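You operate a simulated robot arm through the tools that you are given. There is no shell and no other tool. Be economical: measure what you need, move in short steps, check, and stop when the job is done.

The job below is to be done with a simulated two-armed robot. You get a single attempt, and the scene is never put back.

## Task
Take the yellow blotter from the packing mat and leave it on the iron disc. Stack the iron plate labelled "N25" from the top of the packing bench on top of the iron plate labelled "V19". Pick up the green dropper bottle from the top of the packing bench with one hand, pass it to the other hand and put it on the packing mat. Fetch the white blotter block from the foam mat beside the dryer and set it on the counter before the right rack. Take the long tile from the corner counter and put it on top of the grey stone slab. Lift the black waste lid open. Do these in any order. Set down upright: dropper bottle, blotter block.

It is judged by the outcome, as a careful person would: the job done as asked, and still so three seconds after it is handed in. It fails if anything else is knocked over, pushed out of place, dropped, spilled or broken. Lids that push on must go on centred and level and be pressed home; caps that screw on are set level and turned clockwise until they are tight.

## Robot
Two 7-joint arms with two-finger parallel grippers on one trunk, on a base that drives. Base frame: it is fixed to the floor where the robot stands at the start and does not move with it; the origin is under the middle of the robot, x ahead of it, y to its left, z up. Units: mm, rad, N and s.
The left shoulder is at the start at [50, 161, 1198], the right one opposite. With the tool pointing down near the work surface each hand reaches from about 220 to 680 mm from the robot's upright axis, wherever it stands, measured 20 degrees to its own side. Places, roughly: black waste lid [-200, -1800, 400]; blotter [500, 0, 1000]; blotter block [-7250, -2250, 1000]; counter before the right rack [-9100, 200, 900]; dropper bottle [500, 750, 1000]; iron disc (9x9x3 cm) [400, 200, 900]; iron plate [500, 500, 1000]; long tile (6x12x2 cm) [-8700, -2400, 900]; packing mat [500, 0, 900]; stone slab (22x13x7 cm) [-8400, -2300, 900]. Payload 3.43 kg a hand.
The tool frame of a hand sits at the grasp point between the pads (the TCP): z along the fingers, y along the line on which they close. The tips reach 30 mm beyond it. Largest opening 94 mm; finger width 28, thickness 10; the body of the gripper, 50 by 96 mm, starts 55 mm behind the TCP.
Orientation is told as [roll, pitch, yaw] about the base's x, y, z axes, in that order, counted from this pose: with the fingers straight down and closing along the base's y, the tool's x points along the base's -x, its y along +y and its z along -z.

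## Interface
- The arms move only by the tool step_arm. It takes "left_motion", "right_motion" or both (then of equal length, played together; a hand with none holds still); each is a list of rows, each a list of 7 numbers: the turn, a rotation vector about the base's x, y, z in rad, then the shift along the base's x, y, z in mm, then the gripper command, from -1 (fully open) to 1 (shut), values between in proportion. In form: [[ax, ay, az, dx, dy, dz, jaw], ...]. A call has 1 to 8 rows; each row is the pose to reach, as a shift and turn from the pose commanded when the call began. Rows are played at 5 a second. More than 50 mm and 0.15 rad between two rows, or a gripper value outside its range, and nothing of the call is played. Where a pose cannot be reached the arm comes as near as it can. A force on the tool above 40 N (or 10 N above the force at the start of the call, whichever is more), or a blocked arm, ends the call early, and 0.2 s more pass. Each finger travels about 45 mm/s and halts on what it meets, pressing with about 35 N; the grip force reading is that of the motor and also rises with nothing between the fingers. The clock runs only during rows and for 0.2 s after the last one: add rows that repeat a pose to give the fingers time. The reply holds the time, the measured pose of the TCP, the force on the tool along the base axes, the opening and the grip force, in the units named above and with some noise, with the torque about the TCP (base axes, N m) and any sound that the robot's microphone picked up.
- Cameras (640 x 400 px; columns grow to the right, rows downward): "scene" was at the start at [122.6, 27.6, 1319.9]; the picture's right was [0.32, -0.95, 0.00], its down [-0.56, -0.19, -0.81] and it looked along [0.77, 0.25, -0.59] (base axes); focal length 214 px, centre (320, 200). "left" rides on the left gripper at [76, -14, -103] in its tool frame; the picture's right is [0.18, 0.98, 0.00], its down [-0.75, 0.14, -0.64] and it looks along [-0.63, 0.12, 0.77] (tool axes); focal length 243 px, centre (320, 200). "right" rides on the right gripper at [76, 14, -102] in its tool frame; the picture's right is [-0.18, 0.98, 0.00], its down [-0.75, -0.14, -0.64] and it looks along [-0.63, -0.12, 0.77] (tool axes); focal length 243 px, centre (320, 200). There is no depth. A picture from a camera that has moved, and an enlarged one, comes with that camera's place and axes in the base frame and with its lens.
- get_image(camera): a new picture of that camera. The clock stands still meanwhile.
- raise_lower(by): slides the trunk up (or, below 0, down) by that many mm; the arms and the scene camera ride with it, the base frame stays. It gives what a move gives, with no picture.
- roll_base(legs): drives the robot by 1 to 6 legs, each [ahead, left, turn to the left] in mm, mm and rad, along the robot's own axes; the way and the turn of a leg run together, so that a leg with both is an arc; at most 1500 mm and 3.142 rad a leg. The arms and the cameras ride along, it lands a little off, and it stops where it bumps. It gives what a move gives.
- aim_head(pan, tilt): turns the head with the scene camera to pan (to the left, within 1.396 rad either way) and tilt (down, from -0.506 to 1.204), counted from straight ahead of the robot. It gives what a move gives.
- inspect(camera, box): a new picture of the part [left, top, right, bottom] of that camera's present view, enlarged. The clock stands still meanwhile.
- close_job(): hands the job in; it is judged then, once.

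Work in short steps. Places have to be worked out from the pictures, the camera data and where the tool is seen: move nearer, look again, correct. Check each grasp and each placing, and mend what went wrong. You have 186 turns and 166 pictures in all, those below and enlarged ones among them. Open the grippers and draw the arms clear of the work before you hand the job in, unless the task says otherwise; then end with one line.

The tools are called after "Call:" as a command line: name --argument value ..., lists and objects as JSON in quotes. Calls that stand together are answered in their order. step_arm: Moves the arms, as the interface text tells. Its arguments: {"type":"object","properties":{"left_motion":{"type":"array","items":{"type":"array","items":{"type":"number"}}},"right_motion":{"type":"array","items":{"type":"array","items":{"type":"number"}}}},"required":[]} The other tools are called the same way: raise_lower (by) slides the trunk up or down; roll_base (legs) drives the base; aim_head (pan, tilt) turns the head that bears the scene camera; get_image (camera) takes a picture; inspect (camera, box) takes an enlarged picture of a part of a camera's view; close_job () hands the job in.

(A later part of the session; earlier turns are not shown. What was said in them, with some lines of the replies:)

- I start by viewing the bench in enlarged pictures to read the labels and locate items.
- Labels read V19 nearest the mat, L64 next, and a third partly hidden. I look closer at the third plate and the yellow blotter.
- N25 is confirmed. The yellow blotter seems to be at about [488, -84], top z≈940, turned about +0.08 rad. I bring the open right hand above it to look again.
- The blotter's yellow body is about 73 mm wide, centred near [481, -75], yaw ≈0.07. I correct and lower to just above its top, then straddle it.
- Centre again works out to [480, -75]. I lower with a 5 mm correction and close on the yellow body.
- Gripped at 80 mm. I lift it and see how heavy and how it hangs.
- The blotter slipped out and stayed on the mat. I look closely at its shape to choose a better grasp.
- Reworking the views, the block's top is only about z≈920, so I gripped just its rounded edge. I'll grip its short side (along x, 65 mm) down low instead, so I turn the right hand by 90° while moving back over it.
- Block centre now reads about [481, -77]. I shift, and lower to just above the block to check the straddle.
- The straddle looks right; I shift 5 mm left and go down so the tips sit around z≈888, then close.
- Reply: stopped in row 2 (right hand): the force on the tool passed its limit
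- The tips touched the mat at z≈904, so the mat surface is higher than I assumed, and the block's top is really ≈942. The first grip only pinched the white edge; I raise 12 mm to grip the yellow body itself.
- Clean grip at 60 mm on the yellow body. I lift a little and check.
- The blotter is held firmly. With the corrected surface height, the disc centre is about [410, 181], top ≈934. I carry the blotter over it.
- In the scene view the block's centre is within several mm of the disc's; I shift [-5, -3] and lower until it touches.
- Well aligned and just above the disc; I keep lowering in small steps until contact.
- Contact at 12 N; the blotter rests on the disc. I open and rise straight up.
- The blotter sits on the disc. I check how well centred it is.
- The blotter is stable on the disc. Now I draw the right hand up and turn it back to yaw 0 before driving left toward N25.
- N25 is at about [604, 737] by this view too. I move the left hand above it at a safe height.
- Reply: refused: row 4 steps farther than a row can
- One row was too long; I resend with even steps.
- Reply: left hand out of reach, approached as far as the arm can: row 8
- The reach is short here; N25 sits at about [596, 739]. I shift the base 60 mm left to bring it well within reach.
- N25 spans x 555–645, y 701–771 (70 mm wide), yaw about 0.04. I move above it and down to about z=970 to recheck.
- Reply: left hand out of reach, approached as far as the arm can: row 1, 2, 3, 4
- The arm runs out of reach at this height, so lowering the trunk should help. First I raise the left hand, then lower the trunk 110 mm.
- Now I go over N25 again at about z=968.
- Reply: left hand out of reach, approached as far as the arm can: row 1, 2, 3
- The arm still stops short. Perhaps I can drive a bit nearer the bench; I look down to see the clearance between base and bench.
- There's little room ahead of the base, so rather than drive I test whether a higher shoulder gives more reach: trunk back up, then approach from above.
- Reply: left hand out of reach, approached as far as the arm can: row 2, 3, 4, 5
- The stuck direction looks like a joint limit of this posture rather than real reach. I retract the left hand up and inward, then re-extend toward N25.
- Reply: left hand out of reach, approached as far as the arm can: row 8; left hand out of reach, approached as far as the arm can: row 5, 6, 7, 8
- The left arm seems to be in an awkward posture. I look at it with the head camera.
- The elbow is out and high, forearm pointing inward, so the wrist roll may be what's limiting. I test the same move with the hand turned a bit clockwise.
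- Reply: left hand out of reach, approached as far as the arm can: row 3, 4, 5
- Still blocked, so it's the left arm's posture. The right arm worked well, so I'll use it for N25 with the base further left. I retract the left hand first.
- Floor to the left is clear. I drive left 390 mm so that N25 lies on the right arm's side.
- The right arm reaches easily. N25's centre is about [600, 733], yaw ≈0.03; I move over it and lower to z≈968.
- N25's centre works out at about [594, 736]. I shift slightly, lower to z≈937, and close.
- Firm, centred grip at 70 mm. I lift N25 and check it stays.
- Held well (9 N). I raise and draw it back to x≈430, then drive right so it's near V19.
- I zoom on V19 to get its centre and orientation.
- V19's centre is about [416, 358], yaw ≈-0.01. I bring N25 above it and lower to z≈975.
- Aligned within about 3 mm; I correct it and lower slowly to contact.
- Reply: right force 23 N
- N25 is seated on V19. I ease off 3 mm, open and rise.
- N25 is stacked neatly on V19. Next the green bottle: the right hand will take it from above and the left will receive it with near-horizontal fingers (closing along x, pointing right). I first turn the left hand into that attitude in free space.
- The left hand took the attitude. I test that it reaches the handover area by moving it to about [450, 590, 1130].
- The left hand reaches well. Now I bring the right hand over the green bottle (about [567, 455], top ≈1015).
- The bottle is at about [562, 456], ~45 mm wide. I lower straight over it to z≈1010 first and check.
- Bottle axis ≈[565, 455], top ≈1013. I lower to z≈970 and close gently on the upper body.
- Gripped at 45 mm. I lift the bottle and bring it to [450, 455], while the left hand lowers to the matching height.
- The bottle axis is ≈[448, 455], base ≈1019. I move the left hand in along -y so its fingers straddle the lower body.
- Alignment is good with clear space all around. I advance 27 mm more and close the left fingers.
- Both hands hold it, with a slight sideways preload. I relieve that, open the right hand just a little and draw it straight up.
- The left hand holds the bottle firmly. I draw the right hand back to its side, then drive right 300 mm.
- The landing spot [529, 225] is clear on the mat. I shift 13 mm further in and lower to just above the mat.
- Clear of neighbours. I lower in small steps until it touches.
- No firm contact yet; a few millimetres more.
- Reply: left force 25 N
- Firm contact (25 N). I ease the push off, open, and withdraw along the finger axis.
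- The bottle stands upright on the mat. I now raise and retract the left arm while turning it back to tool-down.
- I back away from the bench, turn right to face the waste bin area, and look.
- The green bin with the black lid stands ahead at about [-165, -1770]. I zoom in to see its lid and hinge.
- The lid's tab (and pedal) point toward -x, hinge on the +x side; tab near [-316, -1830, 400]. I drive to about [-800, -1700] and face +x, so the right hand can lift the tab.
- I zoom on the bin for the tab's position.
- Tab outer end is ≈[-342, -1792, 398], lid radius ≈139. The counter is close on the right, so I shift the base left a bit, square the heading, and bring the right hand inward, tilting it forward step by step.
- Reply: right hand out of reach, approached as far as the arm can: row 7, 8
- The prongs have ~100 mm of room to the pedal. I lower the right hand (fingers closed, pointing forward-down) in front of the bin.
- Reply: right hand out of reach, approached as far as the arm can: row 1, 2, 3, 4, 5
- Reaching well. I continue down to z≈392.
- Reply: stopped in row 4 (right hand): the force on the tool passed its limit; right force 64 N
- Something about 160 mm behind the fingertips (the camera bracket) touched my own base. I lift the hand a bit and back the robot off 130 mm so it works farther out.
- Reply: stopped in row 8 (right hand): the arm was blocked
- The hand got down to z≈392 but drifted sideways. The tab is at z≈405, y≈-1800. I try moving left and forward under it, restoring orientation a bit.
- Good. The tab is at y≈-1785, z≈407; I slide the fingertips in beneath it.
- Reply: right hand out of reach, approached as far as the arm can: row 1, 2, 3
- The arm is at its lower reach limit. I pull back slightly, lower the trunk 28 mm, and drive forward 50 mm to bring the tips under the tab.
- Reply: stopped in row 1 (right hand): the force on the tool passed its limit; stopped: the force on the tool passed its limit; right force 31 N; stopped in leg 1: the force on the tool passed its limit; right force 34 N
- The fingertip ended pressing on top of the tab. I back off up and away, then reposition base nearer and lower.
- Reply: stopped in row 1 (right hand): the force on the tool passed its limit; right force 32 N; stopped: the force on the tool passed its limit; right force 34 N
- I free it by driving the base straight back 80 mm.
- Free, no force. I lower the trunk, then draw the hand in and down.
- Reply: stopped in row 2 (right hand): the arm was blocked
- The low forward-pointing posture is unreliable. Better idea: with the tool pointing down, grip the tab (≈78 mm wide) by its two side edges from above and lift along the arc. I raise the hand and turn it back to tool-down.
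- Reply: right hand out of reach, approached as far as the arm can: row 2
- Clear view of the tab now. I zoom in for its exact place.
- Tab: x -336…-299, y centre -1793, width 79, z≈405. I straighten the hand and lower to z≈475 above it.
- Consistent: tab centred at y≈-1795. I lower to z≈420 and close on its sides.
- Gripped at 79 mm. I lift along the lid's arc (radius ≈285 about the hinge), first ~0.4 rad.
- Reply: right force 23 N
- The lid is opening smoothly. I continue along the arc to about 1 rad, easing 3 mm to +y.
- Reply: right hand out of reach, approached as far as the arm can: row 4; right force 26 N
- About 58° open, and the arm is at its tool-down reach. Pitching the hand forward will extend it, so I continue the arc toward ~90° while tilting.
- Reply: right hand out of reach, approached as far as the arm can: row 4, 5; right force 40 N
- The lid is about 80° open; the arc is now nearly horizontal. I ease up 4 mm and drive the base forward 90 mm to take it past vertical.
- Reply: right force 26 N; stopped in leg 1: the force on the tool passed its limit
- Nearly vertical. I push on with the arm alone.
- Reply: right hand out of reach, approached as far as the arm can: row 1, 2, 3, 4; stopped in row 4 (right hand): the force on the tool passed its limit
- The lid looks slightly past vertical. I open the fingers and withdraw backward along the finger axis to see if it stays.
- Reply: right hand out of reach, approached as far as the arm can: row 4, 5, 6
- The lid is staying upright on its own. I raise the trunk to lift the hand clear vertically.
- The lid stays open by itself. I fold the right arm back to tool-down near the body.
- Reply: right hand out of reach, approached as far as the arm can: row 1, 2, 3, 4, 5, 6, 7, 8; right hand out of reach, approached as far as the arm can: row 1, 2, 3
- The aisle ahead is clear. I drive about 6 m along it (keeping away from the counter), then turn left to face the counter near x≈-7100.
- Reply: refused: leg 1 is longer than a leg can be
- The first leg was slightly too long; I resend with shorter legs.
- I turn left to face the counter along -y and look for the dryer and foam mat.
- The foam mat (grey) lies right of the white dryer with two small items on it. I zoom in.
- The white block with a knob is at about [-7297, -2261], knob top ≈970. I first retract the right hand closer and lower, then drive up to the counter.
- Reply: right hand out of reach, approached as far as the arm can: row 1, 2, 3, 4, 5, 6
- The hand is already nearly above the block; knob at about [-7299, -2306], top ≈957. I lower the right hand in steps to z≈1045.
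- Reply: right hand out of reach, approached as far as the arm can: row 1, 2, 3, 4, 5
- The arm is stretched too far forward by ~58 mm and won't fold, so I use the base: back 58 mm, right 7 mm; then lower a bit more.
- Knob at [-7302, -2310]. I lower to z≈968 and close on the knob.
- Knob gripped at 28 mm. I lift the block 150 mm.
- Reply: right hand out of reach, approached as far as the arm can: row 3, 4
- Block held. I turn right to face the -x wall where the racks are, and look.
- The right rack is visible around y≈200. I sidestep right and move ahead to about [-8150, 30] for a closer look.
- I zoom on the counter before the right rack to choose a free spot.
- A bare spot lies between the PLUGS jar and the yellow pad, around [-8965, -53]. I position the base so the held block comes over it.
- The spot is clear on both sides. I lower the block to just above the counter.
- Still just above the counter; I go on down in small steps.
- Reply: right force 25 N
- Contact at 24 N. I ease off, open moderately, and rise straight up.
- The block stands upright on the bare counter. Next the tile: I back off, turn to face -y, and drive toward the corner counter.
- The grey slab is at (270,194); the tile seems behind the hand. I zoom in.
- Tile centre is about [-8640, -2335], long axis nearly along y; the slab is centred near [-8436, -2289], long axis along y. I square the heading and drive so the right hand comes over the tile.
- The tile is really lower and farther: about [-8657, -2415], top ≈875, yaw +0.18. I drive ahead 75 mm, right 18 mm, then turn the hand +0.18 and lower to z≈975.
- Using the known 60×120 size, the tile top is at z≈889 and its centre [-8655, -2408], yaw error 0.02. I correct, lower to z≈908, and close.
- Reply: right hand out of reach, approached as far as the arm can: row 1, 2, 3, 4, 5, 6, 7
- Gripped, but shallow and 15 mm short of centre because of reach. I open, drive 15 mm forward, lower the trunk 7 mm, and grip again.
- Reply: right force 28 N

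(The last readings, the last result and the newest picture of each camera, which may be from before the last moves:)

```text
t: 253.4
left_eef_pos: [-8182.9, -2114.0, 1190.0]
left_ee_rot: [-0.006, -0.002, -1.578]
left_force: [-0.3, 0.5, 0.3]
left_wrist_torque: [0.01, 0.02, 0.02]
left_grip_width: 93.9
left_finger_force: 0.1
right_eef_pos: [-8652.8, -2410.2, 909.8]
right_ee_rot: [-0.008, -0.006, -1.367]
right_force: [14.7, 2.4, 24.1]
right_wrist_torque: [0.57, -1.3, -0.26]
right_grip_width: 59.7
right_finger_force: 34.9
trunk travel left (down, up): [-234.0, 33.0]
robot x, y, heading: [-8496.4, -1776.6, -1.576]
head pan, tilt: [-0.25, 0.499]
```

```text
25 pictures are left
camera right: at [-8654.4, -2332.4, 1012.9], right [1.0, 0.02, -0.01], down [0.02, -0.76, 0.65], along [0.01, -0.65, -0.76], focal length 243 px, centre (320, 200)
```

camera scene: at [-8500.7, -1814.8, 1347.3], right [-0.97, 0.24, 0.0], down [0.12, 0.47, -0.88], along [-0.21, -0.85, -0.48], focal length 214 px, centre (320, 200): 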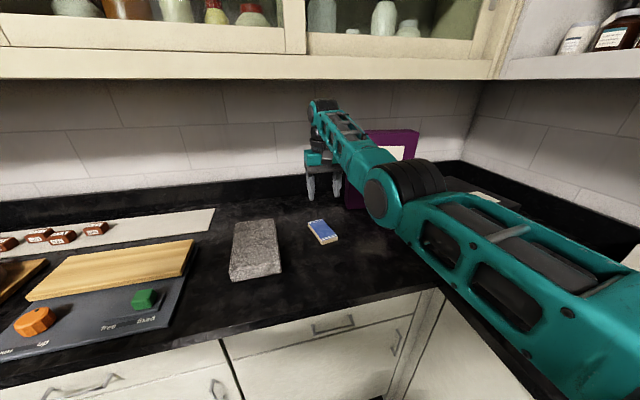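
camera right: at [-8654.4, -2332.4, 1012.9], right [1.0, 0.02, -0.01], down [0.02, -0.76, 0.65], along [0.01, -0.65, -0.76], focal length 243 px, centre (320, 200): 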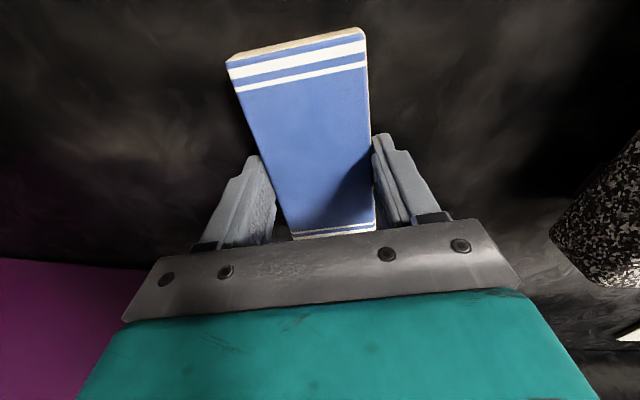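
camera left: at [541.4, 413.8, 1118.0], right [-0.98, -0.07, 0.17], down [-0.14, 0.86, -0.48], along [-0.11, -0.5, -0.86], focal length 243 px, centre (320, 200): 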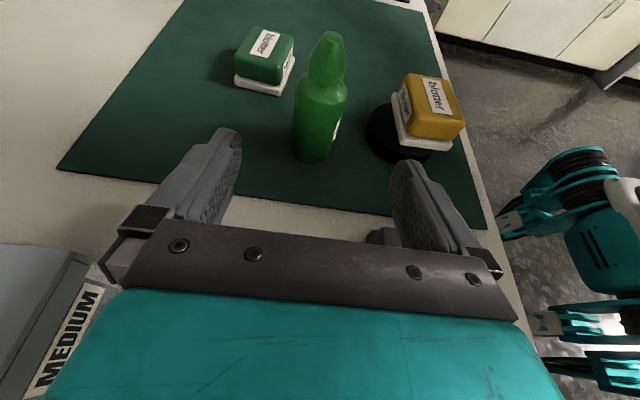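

The tips touch the counter (z≈880) so the grip covers the tile's full thickness now, centred. I lift it by trunk, then arm.

Call:
raise_lower --by 30

Call:
step_arm --right_motion '[[0, 0, -0.05, 0, 0, 30, 0.8], [0, 0, -0.1, 0, 0, 65, 0.8], [0, 0, -0.15, 0, 0, 100, 0.8], [0, 0, -0.2, 0, 0, 130, 0.8]]'

Call:
get_image --camera "right"

Call:
get_image --camera "scene"

```text
t: 254.2
left_eef_pos: [-8184.3, -2117.2, 1218.1]
left_ee_rot: [-0.004, 0.002, -1.579]
left_force: [-0.8, -0.3, -0.2]
left_wrist_torque: [0.02, 0.01, 0.01]
left_grip_width: 93.7
left_finger_force: 0.0
right_eef_pos: [-8657.7, -2410.1, 934.8]
right_ee_rot: [-0.01, 0.007, -1.371]
right_force: [-0.3, 0.3, -2.0]
right_wrist_torque: [0.03, -0.07, 0.03]
right_grip_width: 59.6
right_finger_force: 35.2
trunk travel left (down, up): [-264.0, 3.0]
robot x, y, heading: [-8495.5, -1776.3, -1.575]
head pan, tilt: [-0.25, 0.499]
```

```text
t: 255.2
left_eef_pos: [-8184.2, -2117.2, 1219.9]
left_ee_rot: [-0.004, -0.001, -1.578]
left_force: [0.3, 0.0, -0.3]
left_wrist_torque: [-0.02, -0.03, 0.01]
left_grip_width: 93.9
left_finger_force: 0.0
right_eef_pos: [-8655.3, -2409.1, 1066.3]
right_ee_rot: [-0.012, 0.002, -1.568]
right_force: [0.0, -0.4, -2.6]
right_wrist_torque: [0.0, 0.04, 0.02]
right_grip_width: 59.4
right_finger_force: 35.8
trunk travel left (down, up): [-264.0, 3.0]
robot x, y, heading: [-8496.8, -1777.1, -1.576]
head pan, tilt: [-0.25, 0.499]
```

```text
24 pictures are left
camera right: at [-8641.2, -2334.2, 1168.6], right [0.98, -0.18, -0.01], down [-0.13, -0.76, 0.64], along [-0.13, -0.63, -0.77], focal length 243 px, centre (320, 200)
```

right: 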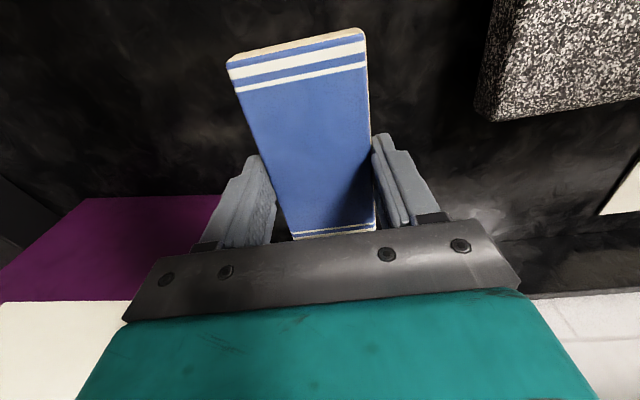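

```text
23 pictures are left
camera scene: at [-8519.6, -1904.3, 1370.4], right [-0.97, 0.25, 0.0], down [0.12, 0.46, -0.88], along [-0.22, -0.85, -0.48], focal length 214 px, centre (320, 200)
```

scene: 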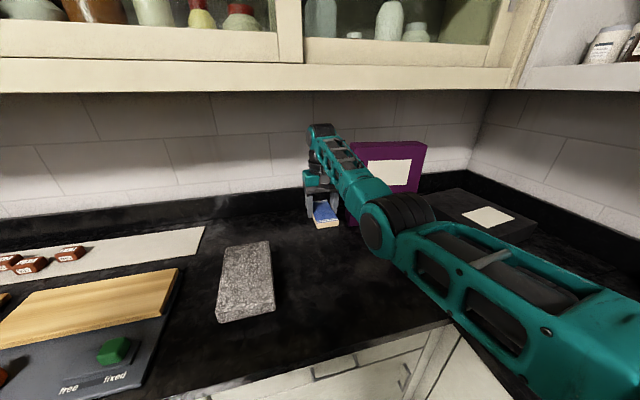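

Tile held level. I zoom on the slab for its location (top should be z≈950).

Call:
inspect --camera "scene" --box '[195, 225, 305, 335]'

```text
3.64 times, centred on (250, 280) of scene
camera zoom: at [-8519.6, -1904.3, 1370.4], right [-0.97, 0.25, 0.0], down [0.12, 0.46, -0.88], along [-0.22, -0.85, -0.48], focal length 780 px, centre (574, -91)
```

zoom: 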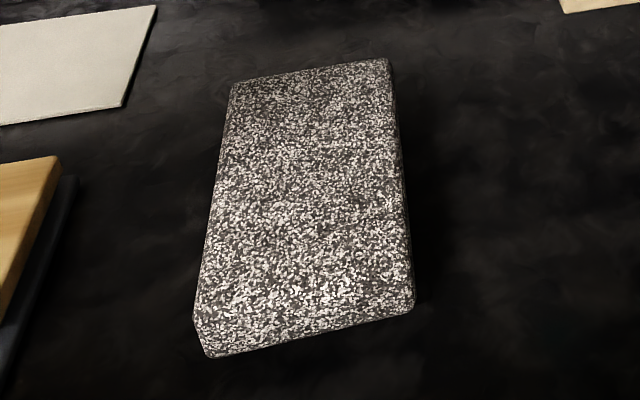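

The slab spans x -8496…-8367, y -2469…-2255, top ≈925, aligned with the axes. I shift the base left 223 mm and back 47 mm to bring the tile over its centre.

Call:
roll_base --legs '[[-47, 223, 0.005]]'

Call:
get_image --camera "right"

Call:
get_image --camera "scene"

```text
t: 256.9
left_eef_pos: [-7966.3, -2065.8, 1219.6]
left_ee_rot: [-0.006, 0.0, -1.568]
left_force: [0.8, 0.5, -0.1]
left_wrist_torque: [-0.02, -0.03, 0.03]
left_grip_width: 94.0
left_finger_force: 0.1
right_eef_pos: [-8433.9, -2364.0, 1065.0]
right_ee_rot: [-0.011, 0.003, -1.559]
right_force: [0.2, 1.0, -2.1]
right_wrist_torque: [0.04, -0.03, 0.0]
right_grip_width: 59.5
right_finger_force: 35.0
trunk travel left (down, up): [-264.0, 3.0]
robot x, y, heading: [-8282.5, -1728.4, -1.562]
head pan, tilt: [-0.25, 0.499]
```

```text
21 pictures are left
camera right: at [-8420.5, -2288.4, 1168.2], right [0.99, -0.17, -0.01], down [-0.12, -0.76, 0.64], along [-0.12, -0.63, -0.77], focal length 243 px, centre (320, 200)
```

right: 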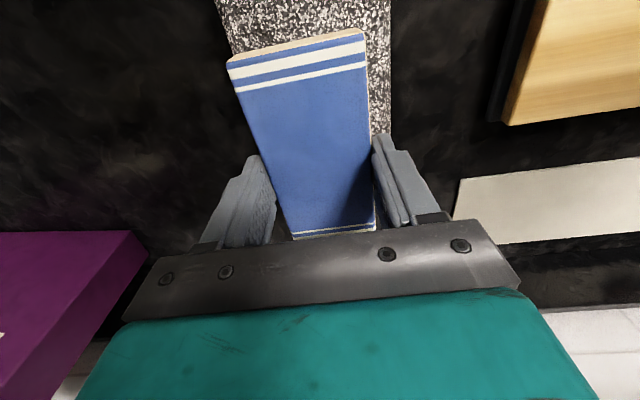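

```text
20 pictures are left
camera scene: at [-8303.3, -1857.2, 1370.4], right [-0.97, 0.24, 0.0], down [0.11, 0.46, -0.88], along [-0.21, -0.85, -0.48], focal length 214 px, centre (320, 200)
```

scene: 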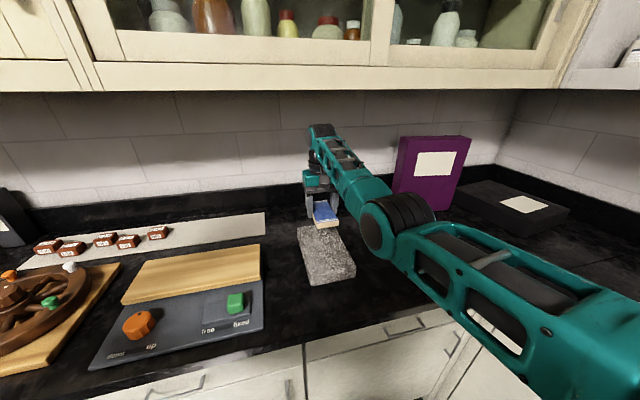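

The tile is centred over the slab. I lower to just above it, then slowly to contact.

Call:
step_arm --right_motion '[[0, 0, 0, 0, 4, -35, 0.8], [0, 0, 0, 0, 5, -65, 0.8], [0, 0, 0, 0, 5, -75, 0.8]]'

Call:
step_arm --right_motion '[[0, 0, 0, 0, 0, -5, 0.8], [0, 0, 0, 0, 0, -10, 0.8], [0, 0, 0, 0, 0, -15, 0.8], [0, 0, 0, 0, 0, -20, 0.8], [0, 0, 0, 0, 0, -25, 0.8], [0, 0, 0, 0, 0, -30, 0.8]]'

Call:
inspect --camera "scene" --box '[270, 170, 390, 300]'

```text
t: 257.7
left_eef_pos: [-7967.9, -2066.7, 1217.8]
left_ee_rot: [-0.006, 0.001, -1.567]
left_force: [0.2, -0.2, -0.3]
left_wrist_torque: [0.02, 0.03, -0.02]
left_grip_width: 94.0
left_finger_force: 0.1
right_eef_pos: [-8435.8, -2359.7, 987.8]
right_ee_rot: [-0.01, 0.002, -1.559]
right_force: [0.1, 0.1, -2.2]
right_wrist_torque: [-0.02, 0.0, 0.0]
right_grip_width: 59.4
right_finger_force: 35.2
trunk travel left (down, up): [-264.0, 3.0]
robot x, y, heading: [-8282.0, -1729.5, -1.565]
head pan, tilt: [-0.25, 0.499]
```

```text
t: 259.1
left_eef_pos: [-7966.5, -2063.9, 1219.8]
left_ee_rot: [-0.004, -0.001, -1.567]
left_force: [0.3, 0.4, 0.5]
left_wrist_torque: [0.0, 0.02, 0.03]
left_grip_width: 93.8
left_finger_force: 0.0
right_eef_pos: [-8433.3, -2360.6, 971.3]
right_ee_rot: [-0.006, -0.015, -1.558]
right_force: [-0.7, 9.6, 16.0]
right_wrist_torque: [0.52, -0.63, 0.42]
right_grip_width: 59.6
right_finger_force: 35.0
trunk travel left (down, up): [-264.0, 3.0]
robot x, y, heading: [-8283.9, -1723.5, -1.565]
head pan, tilt: [-0.25, 0.499]
stopped in row 6 (right hand): the force on the tool passed its limit (the readings are from after the stop); the commanded pose is now the measured one
```

```text
3.08 times, centred on (330, 235) of scene
camera zoom: at [-8304.1, -1853.9, 1370.6], right [-0.97, 0.24, 0.0], down [0.12, 0.46, -0.88], along [-0.21, -0.85, -0.48], focal length 660 px, centre (289, 92)
```

zoom: 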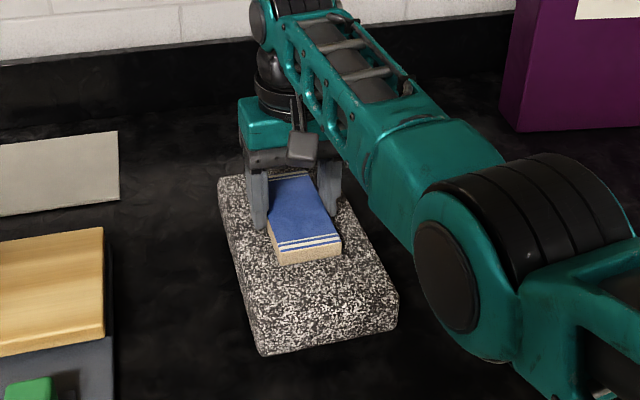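

The tile rests flat and wholly on the slab. I ease off, open, and rise.

Call:
step_arm --right_motion '[[0, 0, 0, 0, 0, 2, 0.6], [0, 0, 0, 0, 0, 2, 0], [0, 0, 0, 0, 0, 2, -1], [0, 0, 0, 0, 0, 2, -1], [0, 0, 0, 0, 0, 25, -1], [0, 0, 0, 0, 0, 60, -1], [0, 0, 0, 0, 0, 100, -1], [0, 0, 0, 0, 0, 135, -1]]'

Call:
get_image --camera "right"

Call:
inspect --camera "scene" --box '[270, 170, 390, 300]'

```text
t: 260.9
left_eef_pos: [-7967.1, -2065.2, 1220.2]
left_ee_rot: [-0.005, 0.001, -1.568]
left_force: [0.4, -0.3, 0.1]
left_wrist_torque: [0.02, 0.0, -0.01]
left_grip_width: 93.8
left_finger_force: 0.0
right_eef_pos: [-8433.7, -2360.7, 1104.0]
right_ee_rot: [-0.008, -0.008, -1.559]
right_force: [-0.1, -0.4, -0.4]
right_wrist_torque: [-0.03, 0.01, 0.03]
right_grip_width: 94.0
right_finger_force: 0.1
trunk travel left (down, up): [-264.0, 3.0]
robot x, y, heading: [-8280.8, -1733.3, -1.561]
head pan, tilt: [-0.25, 0.499]
```

```text
18 pictures are left
camera right: at [-8420.6, -2284.5, 1206.1], right [0.99, -0.17, -0.01], down [-0.13, -0.75, 0.65], along [-0.12, -0.64, -0.76], focal length 243 px, centre (320, 200)
```

right: 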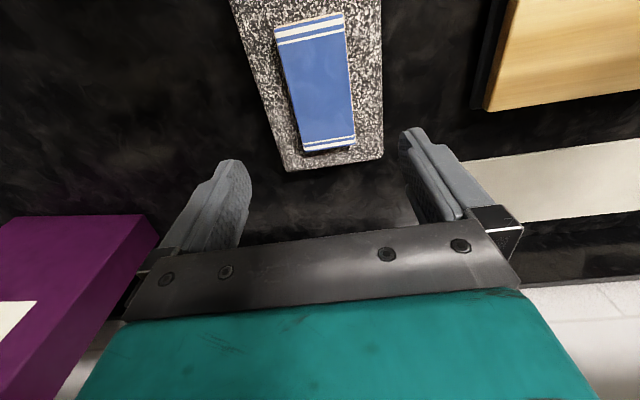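

```text
3.08 times, centred on (330, 235) of scene
camera zoom: at [-8303.8, -1856.7, 1370.4], right [-0.97, 0.24, 0.0], down [0.12, 0.46, -0.88], along [-0.21, -0.85, -0.48], focal length 660 px, centre (289, 92)
```

zoom: 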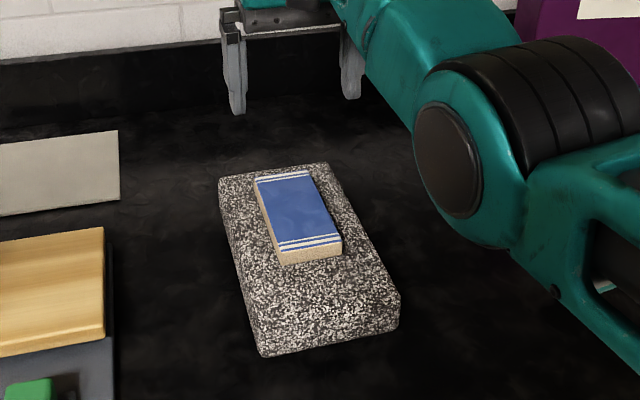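

All placed. I back away from the counter, turn toward the first area and take a zoomed look that the waste lid is still open.

Call:
roll_base --legs '[[-600, 0, 0], [0, 0, 1.57]]'

Call:
aim_head --pan -0.05 --tilt 0.12

Call:
inspect --camera "scene" --box '[260, 170, 380, 250]'

```text
t: 268.2
left_eef_pos: [-7957.7, -806.5, 1219.6]
left_ee_rot: [-0.003, 0.0, 0.019]
left_force: [0.0, -0.2, 0.1]
left_wrist_torque: [0.02, -0.04, -0.04]
left_grip_width: 94.0
left_finger_force: 0.1
right_eef_pos: [-7656.0, -1270.9, 1104.3]
right_ee_rot: [-0.007, -0.01, 0.026]
right_force: [0.8, 0.8, -0.8]
right_wrist_torque: [0.0, -0.04, -0.02]
right_grip_width: 94.1
right_finger_force: 0.0
trunk travel left (down, up): [-264.0, 3.0]
robot x, y, heading: [-8292.3, -1125.2, 0.019]
head pan, tilt: [-0.25, 0.499]
```

```text
t: 269.0
left_eef_pos: [-7958.3, -807.0, 1218.8]
left_ee_rot: [-0.005, -0.001, 0.018]
left_force: [-0.1, 1.0, -0.2]
left_wrist_torque: [-0.05, -0.02, -0.03]
left_grip_width: 93.7
left_finger_force: 0.0
right_eef_pos: [-7657.0, -1270.4, 1104.3]
right_ee_rot: [-0.008, -0.011, 0.027]
right_force: [0.5, -0.3, -0.4]
right_wrist_torque: [0.01, 0.02, -0.01]
right_grip_width: 93.9
right_finger_force: 0.1
trunk travel left (down, up): [-264.0, 3.0]
robot x, y, heading: [-8286.3, -1126.6, 0.022]
head pan, tilt: [-0.051, 0.12]
```

```text
5.00 times, centred on (320, 210) of scene
camera zoom: at [-8158.9, -1129.1, 1405.5], right [-0.03, -1.0, 0.0], down [-0.12, 0.0, -0.99], along [0.99, -0.03, -0.12], focal length 1072 px, centre (320, 150)
```

zoom: 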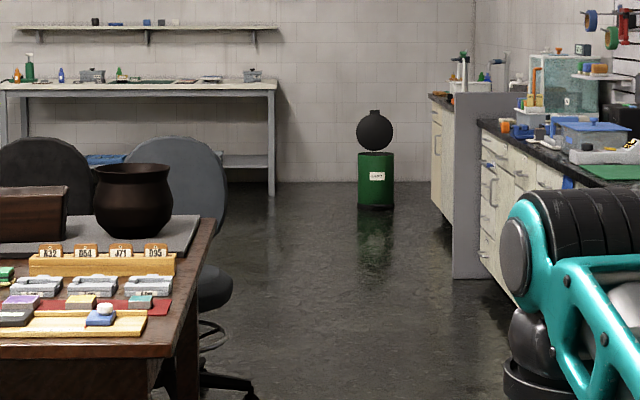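

The lid still stands open, and the bottle and the other items on the bench are in place. Both grippers are open and clear, so I hand in the job.

Call:
close_job

```text
The job is handed in.
```

All six tasks are done and handed in: the yellow blotter is on the iron disc, N25 is on V19, and the green bottle was passed between hands and stands on the packing mat. The white block is on the counter before the right rack, the long tile is on the slab, and the waste lid is open.
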